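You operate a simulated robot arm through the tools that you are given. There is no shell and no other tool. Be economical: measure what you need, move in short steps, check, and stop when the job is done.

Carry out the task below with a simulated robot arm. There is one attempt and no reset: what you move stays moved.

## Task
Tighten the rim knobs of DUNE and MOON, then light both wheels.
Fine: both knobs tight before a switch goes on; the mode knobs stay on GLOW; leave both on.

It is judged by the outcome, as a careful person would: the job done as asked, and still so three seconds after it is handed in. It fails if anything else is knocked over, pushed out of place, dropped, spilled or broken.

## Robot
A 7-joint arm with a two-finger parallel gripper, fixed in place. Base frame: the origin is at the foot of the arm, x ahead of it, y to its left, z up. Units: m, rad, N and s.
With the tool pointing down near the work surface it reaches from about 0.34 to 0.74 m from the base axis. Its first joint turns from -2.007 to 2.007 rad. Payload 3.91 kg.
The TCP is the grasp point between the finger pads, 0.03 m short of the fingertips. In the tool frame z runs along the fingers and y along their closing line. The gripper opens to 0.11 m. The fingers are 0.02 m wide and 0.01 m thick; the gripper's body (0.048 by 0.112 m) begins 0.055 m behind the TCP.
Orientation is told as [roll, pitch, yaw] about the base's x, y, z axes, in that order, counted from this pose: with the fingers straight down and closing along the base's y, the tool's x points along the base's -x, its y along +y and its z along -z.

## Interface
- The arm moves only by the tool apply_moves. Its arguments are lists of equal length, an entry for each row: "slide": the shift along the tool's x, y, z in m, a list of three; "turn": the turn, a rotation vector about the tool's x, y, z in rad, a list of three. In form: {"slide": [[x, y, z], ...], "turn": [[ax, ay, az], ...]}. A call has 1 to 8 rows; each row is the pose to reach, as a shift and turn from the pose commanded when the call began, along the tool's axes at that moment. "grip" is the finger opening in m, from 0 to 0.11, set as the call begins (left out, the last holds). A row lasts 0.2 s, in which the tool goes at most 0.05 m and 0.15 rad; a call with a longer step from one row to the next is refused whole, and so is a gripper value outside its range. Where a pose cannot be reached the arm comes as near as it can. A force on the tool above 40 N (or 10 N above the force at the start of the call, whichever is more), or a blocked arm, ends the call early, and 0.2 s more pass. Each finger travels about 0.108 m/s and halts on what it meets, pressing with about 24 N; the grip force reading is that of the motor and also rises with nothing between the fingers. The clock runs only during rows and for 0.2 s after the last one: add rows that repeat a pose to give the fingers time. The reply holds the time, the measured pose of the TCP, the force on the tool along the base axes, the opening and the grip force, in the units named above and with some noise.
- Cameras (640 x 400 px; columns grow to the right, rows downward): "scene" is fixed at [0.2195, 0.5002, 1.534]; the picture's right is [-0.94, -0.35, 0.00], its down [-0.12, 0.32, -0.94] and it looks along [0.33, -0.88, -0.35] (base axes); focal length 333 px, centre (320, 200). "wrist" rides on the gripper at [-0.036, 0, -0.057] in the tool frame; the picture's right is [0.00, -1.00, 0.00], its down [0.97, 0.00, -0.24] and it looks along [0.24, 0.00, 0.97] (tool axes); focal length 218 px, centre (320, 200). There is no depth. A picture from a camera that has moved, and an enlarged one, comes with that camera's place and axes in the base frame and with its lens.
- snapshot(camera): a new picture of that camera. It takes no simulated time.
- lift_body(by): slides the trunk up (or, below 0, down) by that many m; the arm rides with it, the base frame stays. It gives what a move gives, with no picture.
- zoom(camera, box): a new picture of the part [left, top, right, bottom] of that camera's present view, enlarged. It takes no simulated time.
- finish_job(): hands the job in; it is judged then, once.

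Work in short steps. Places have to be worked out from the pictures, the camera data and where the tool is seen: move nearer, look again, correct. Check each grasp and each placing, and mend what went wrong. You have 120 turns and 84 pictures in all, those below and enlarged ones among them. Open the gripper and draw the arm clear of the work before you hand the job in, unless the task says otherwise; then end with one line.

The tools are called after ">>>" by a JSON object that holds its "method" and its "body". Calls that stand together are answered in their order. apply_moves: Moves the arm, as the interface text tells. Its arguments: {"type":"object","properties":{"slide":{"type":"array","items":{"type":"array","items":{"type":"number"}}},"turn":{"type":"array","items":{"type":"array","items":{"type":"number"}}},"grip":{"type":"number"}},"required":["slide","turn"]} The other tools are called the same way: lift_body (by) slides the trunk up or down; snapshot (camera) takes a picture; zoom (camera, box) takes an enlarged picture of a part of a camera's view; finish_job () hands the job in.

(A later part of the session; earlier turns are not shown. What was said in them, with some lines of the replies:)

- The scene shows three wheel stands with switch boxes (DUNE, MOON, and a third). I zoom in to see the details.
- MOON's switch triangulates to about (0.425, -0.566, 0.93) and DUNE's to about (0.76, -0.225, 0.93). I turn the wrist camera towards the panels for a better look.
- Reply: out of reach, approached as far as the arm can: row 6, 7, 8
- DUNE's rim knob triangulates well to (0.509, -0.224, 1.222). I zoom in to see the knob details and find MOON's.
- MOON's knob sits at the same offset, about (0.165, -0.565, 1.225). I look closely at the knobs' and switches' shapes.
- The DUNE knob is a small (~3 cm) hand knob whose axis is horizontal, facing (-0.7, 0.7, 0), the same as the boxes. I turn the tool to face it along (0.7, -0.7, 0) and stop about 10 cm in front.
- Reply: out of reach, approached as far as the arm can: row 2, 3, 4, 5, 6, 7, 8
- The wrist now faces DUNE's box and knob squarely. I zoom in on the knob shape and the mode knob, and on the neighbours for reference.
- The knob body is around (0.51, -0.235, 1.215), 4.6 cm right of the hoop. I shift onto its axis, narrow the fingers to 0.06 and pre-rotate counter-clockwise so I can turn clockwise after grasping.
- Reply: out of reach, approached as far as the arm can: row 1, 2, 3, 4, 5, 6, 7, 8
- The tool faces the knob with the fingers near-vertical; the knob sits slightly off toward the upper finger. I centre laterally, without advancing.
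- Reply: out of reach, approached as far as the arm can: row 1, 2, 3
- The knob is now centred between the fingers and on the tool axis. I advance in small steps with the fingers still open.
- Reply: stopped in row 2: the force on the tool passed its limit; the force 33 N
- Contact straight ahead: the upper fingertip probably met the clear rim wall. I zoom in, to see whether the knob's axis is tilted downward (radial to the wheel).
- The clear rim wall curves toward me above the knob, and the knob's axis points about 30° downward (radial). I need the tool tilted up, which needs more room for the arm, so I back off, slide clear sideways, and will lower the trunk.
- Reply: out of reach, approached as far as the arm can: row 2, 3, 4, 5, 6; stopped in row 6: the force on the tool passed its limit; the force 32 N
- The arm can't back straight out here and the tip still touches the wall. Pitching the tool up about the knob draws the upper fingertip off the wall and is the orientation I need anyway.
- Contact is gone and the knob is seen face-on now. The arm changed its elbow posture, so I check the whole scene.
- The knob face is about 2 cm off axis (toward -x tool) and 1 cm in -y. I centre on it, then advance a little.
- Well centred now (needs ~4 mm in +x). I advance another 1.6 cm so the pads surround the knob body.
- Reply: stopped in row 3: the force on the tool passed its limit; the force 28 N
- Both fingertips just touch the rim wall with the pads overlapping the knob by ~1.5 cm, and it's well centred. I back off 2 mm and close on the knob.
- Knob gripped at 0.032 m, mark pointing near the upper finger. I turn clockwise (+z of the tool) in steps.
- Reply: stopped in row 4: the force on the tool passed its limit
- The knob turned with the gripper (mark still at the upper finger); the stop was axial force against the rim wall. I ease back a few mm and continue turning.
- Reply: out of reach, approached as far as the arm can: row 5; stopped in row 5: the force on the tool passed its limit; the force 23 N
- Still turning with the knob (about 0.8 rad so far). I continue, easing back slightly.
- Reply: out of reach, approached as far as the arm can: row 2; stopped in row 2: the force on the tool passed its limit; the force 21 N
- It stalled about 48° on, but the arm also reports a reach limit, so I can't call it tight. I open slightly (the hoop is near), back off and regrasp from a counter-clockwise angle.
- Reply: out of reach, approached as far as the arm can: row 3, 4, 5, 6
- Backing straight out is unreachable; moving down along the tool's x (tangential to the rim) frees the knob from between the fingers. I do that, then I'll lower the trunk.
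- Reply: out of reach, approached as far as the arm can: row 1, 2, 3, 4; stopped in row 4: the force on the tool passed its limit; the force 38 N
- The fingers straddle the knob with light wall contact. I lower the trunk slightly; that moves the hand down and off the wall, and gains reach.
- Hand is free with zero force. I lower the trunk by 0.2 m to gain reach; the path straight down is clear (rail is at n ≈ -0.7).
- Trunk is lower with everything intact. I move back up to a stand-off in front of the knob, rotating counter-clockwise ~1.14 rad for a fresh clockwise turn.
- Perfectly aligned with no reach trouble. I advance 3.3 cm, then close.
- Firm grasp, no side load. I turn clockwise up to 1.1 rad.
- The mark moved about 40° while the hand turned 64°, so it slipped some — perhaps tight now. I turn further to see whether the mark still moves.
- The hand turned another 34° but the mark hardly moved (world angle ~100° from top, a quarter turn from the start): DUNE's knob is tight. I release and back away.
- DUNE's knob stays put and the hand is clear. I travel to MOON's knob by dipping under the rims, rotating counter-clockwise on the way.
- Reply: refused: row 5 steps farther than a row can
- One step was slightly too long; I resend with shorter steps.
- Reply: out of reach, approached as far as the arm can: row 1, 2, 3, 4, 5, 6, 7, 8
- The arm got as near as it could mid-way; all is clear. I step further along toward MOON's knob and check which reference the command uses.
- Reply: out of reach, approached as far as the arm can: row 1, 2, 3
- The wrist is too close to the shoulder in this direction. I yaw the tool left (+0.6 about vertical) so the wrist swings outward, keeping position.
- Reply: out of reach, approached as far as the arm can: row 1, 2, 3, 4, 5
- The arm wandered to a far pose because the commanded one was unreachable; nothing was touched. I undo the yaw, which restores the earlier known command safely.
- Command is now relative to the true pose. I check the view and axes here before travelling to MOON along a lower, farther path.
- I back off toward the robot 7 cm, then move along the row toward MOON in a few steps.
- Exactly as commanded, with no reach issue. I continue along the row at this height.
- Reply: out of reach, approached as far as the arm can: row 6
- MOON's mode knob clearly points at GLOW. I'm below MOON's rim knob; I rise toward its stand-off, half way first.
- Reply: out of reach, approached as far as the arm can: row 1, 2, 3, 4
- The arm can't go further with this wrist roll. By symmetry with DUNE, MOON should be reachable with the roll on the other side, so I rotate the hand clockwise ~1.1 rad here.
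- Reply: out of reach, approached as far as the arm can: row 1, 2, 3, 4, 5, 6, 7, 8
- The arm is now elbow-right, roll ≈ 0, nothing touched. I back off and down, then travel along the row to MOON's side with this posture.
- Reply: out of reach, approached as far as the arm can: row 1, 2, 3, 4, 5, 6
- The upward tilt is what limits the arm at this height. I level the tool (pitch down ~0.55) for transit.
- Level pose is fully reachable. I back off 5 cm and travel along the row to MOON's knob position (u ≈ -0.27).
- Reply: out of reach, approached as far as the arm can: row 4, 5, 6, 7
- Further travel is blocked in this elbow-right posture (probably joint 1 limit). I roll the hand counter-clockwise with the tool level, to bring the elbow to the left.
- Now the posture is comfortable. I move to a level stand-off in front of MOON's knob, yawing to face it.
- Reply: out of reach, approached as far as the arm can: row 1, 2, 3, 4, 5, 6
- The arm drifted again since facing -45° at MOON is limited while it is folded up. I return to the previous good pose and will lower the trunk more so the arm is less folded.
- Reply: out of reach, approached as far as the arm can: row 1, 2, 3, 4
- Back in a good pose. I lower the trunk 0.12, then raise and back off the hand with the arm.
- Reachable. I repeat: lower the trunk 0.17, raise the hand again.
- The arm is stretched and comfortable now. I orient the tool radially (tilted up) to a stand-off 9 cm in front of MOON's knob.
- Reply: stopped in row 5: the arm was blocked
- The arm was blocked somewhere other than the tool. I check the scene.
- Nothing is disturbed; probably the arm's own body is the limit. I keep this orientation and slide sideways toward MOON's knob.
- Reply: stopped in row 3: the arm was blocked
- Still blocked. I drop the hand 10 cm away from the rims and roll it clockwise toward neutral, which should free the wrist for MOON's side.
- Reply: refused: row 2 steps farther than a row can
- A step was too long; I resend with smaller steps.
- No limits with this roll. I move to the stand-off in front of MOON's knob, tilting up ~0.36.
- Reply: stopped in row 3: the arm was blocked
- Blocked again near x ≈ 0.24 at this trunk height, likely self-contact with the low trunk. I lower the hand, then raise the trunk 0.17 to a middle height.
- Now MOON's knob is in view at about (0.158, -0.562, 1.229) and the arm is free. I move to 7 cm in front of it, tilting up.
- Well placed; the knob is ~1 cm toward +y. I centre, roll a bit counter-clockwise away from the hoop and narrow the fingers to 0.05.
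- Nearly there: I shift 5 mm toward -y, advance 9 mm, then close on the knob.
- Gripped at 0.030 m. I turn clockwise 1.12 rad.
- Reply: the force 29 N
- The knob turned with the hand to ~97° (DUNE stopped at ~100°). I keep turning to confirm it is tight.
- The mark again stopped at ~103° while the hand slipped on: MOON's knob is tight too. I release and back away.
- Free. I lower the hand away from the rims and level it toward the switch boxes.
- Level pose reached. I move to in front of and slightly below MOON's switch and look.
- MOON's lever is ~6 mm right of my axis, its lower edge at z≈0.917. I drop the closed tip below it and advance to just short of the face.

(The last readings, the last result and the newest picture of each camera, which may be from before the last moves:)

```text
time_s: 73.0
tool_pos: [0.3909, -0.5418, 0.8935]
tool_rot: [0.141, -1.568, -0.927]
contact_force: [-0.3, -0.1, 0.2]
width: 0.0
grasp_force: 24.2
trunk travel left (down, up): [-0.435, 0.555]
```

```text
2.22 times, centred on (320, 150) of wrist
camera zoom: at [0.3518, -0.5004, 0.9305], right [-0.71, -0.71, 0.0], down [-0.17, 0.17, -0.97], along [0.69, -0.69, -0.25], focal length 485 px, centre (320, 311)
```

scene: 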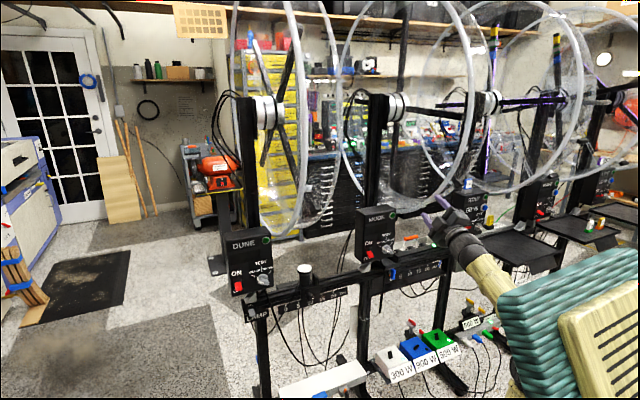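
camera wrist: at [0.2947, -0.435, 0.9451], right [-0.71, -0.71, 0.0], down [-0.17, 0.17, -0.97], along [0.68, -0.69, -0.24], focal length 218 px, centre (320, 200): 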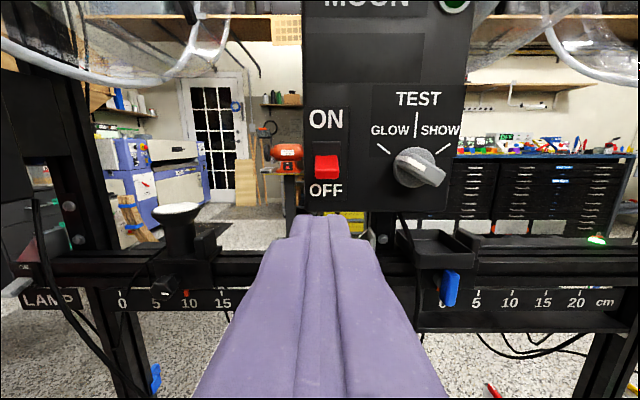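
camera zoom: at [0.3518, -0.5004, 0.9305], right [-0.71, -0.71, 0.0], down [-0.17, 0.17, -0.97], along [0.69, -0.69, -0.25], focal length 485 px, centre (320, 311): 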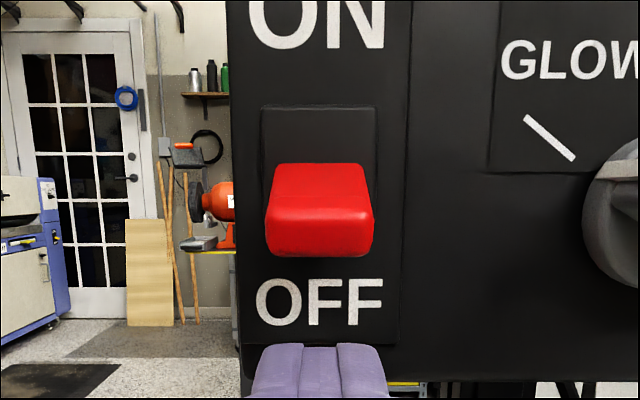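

The tip sits directly below the lever. I advance another 1 cm, then lift about 3 cm to flip it up.

>>> {"method": "apply_moves", "body": {"slide": [[0, 0, 0.006], [0, 0, 0.011], [-0.01, 0, 0.011], [-0.018, 0, 0.011], [-0.026, 0, 0.011], [-0.034, 0, 0.011]], "turn": [[0, 0, 0], [0, 0, 0], [0, 0, 0], [0, 0, 0], [0, 0, 0], [0, 0, 0]]}}

>>> {"method": "snapshot", "body": {"camera": "wrist"}}

```text
time_s: 74.4
tool_pos: [0.3986, -0.5474, 0.9272]
tool_rot: [0.211, -1.565, -0.995]
contact_force: [0.6, -0.5, 0.2]
width: 0.0
grasp_force: 24.3
trunk travel left (down, up): [-0.435, 0.555]
```

```text
8 pictures are left
camera wrist: at [0.3589, -0.5073, 0.964], right [-0.71, -0.71, 0.0], down [-0.17, 0.17, -0.97], along [0.69, -0.69, -0.25], focal length 218 px, centre (320, 200)
```

wrist: 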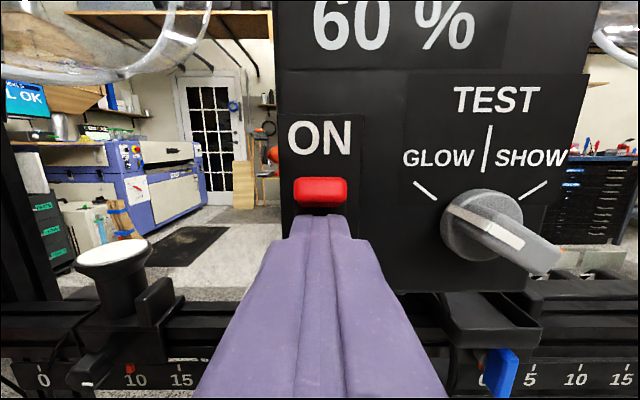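

MOON's display lit up ("60 %") and the lever is up, ON. I back off and travel along the row toward DUNE.

>>> {"method": "apply_moves", "body": {"slide": [[0, 0, -0.035], [0, 0, -0.07], [0.012, 0.046, -0.075], [0.024, 0.092, -0.075], [0.03, 0.14, -0.075], [0.03, 0.188, -0.075], [0.03, 0.236, -0.075], [0.03, 0.284, -0.075]], "turn": [[0, 0, 0], [0, 0, 0], [0, 0, 0], [0, 0, 0], [0, 0, 0], [0, 0, 0], [0, 0, 0], [0, 0, 0]]}}

```text
time_s: 76.2
tool_pos: [0.5446, -0.2969, 0.8968]
tool_rot: [0.028, -1.564, -0.816]
contact_force: [-0.8, -1.1, 0.1]
width: 0.0
grasp_force: 23.7
trunk travel left (down, up): [-0.435, 0.555]
```

On track. I continue another 0.2 m to DUNE's switch and look.

>>> {"method": "apply_moves", "body": {"slide": [[-0.003, 0.048, 0], [-0.006, 0.096, 0], [-0.01, 0.144, 0], [-0.012, 0.192, 0], [-0.012, 0.2, 0]], "turn": [[0, 0, 0], [0, 0, 0], [0, 0, 0], [0, 0, 0], [0, 0, 0]]}}

>>> {"method": "snapshot", "body": {"camera": "wrist"}}

```text
time_s: 77.4
tool_pos: [0.6895, -0.1544, 0.9097]
tool_rot: [0.07, -1.565, -0.855]
contact_force: [0.9, 0.2, 0.6]
width: 0.0
grasp_force: 23.9
trunk travel left (down, up): [-0.435, 0.555]
```

```text
7 pictures are left
camera wrist: at [0.6495, -0.1123, 0.9456], right [-0.71, -0.71, 0.0], down [-0.17, 0.17, -0.97], along [0.69, -0.69, -0.25], focal length 218 px, centre (320, 200)
```

wrist: 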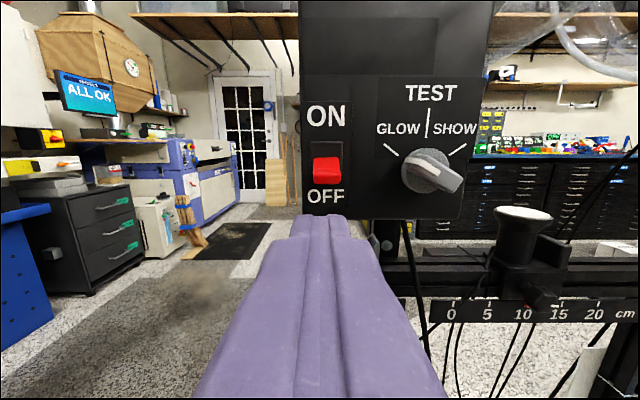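

Same view as MOON had. I drop the tip below the lever and advance, then check.

>>> {"method": "apply_moves", "body": {"slide": [[0.014, -0.006, 0.02], [0.014, -0.006, 0.045], [0.014, -0.006, 0.065], [0.014, -0.006, 0.078]], "turn": [[0, 0, 0], [0, 0, 0], [0, 0, 0], [0, 0, 0]]}}

>>> {"method": "zoom", "body": {"camera": "wrist", "box": [220, 60, 420, 240]}}

```text
time_s: 78.4
tool_pos: [0.7385, -0.2132, 0.8946]
tool_rot: [0.019, -1.566, -0.803]
contact_force: [1.2, -0.7, -0.5]
width: 0.0
grasp_force: 24.0
trunk travel left (down, up): [-0.435, 0.555]
```

```text
2.22 times, centred on (320, 150) of wrist
camera zoom: at [0.6986, -0.1714, 0.9314], right [-0.71, -0.71, 0.0], down [-0.17, 0.17, -0.97], along [0.69, -0.69, -0.24], focal length 485 px, centre (320, 311)
```

zoom: 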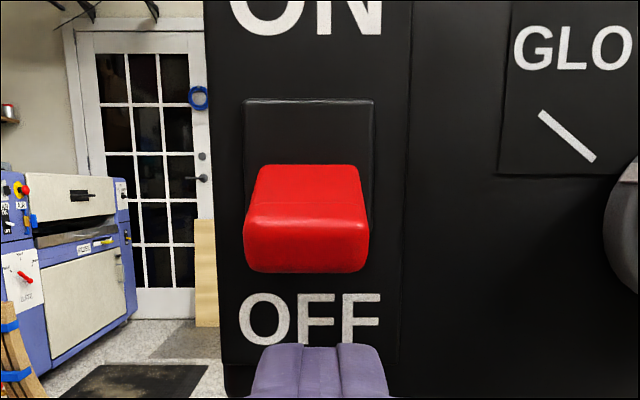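

This is already as deep as MOON's push position. I lift 3.6 cm to flip the lever up.

>>> {"method": "apply_moves", "body": {"slide": [[-0.008, 0.002, 0.001], [-0.016, 0.002, 0.001], [-0.024, 0.002, 0.001], [-0.031, 0.002, 0.001], [-0.035, 0.002, 0.001]], "turn": [[0, 0, 0], [0, 0, 0], [0, 0, 0], [0, 0, 0], [0, 0, 0]]}}

>>> {"method": "snapshot", "body": {"camera": "wrist"}}

```text
time_s: 79.6
tool_pos: [0.7409, -0.2124, 0.9282]
tool_rot: [-0.003, -1.565, -0.787]
contact_force: [-3.2, 0.9, -4.6]
width: 0.0
grasp_force: 24.0
trunk travel left (down, up): [-0.435, 0.555]
```

```text
5 pictures are left
camera wrist: at [0.7003, -0.1714, 0.9657], right [-0.71, -0.71, 0.0], down [-0.17, 0.18, -0.97], along [0.68, -0.69, -0.25], focal length 218 px, centre (320, 200)
```

wrist: 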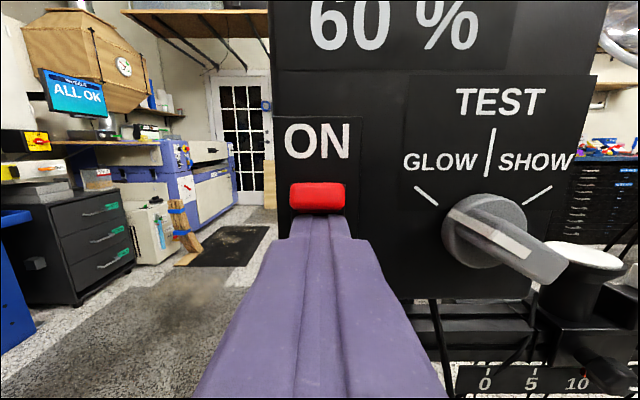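

DUNE is on too (60 %, screen still "ALL OK"). I back away, then open the gripper once clear.

>>> {"method": "apply_moves", "body": {"slide": [[0, 0, -0.04], [0, 0, -0.08], [0, 0, -0.12], [0, 0, -0.15]], "turn": [[0, 0, 0], [0, 0, 0], [0, 0, 0], [0, 0, 0]]}}

>>> {"method": "apply_moves", "body": {"slide": [[0, 0, 0], [0, 0, 0], [0, 0, 0]], "turn": [[0, 0, 0], [0, 0, 0], [0, 0, 0]], "grip": 0.08}}

>>> {"method": "snapshot", "body": {"camera": "scene"}}

```text
time_s: 80.6
tool_pos: [0.6338, -0.1071, 0.9295]
tool_rot: [0.114, -1.565, -0.901]
contact_force: [0.0, -0.5, 0.0]
width: 0.0
grasp_force: 24.2
trunk travel left (down, up): [-0.435, 0.555]
```

```text
time_s: 81.4
tool_pos: [0.6334, -0.1067, 0.9309]
tool_rot: [0.136, -1.567, -0.924]
contact_force: [0.6, -0.4, -0.3]
width: 0.08
grasp_force: 0.0
trunk travel left (down, up): [-0.435, 0.555]
```

```text
4 pictures are left
```

scene: 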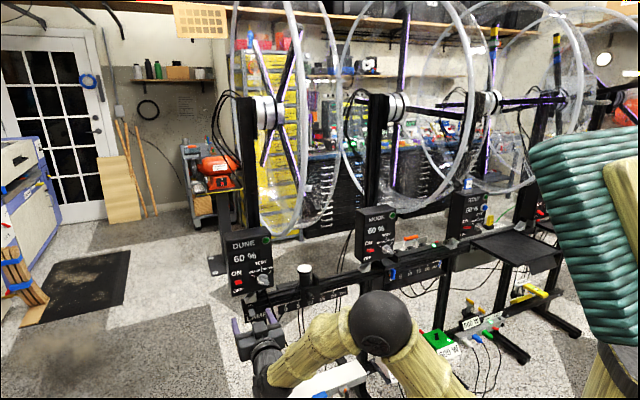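

Both boxes show 60 % and the spokes of both wheels glow. I check the wheels and boxes up close.

>>> {"method": "zoom", "body": {"camera": "scene", "box": [215, 60, 495, 300]}}

>>> {"method": "zoom", "body": {"camera": "scene", "box": [230, 200, 410, 300]}}

```text
1.67 times, centred on (355, 180) of scene
camera zoom: at [0.2195, 0.5002, 1.534], right [-0.94, -0.35, 0.0], down [-0.12, 0.32, -0.94], along [0.33, -0.88, -0.35], focal length 555 px, centre (262, 233)
```

zoom: 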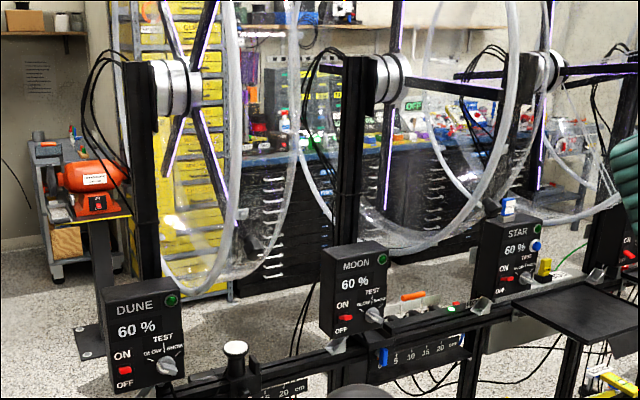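

```text
3.56 times, centred on (320, 250) of scene
camera zoom: at [0.2195, 0.5002, 1.534], right [-0.94, -0.35, 0.0], down [-0.12, 0.32, -0.94], along [0.33, -0.88, -0.35], focal length 1183 px, centre (320, 22)
```

zoom: 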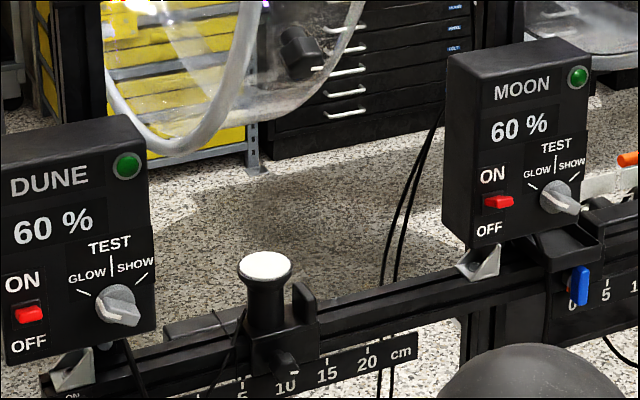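

Both levers are up, both wheels glow at 60 %, the mode knobs are still on GLOW, nothing else is disturbed, and the hand is open and clear. I hand the job in.

>>> {"method": "finish_job", "body": {}}

```text
The job is handed in.
```

The rim knobs of DUNE and MOON are tight, and both wheels were then switched on. They glow at 60 %, with the mode knobs still on GLOW.
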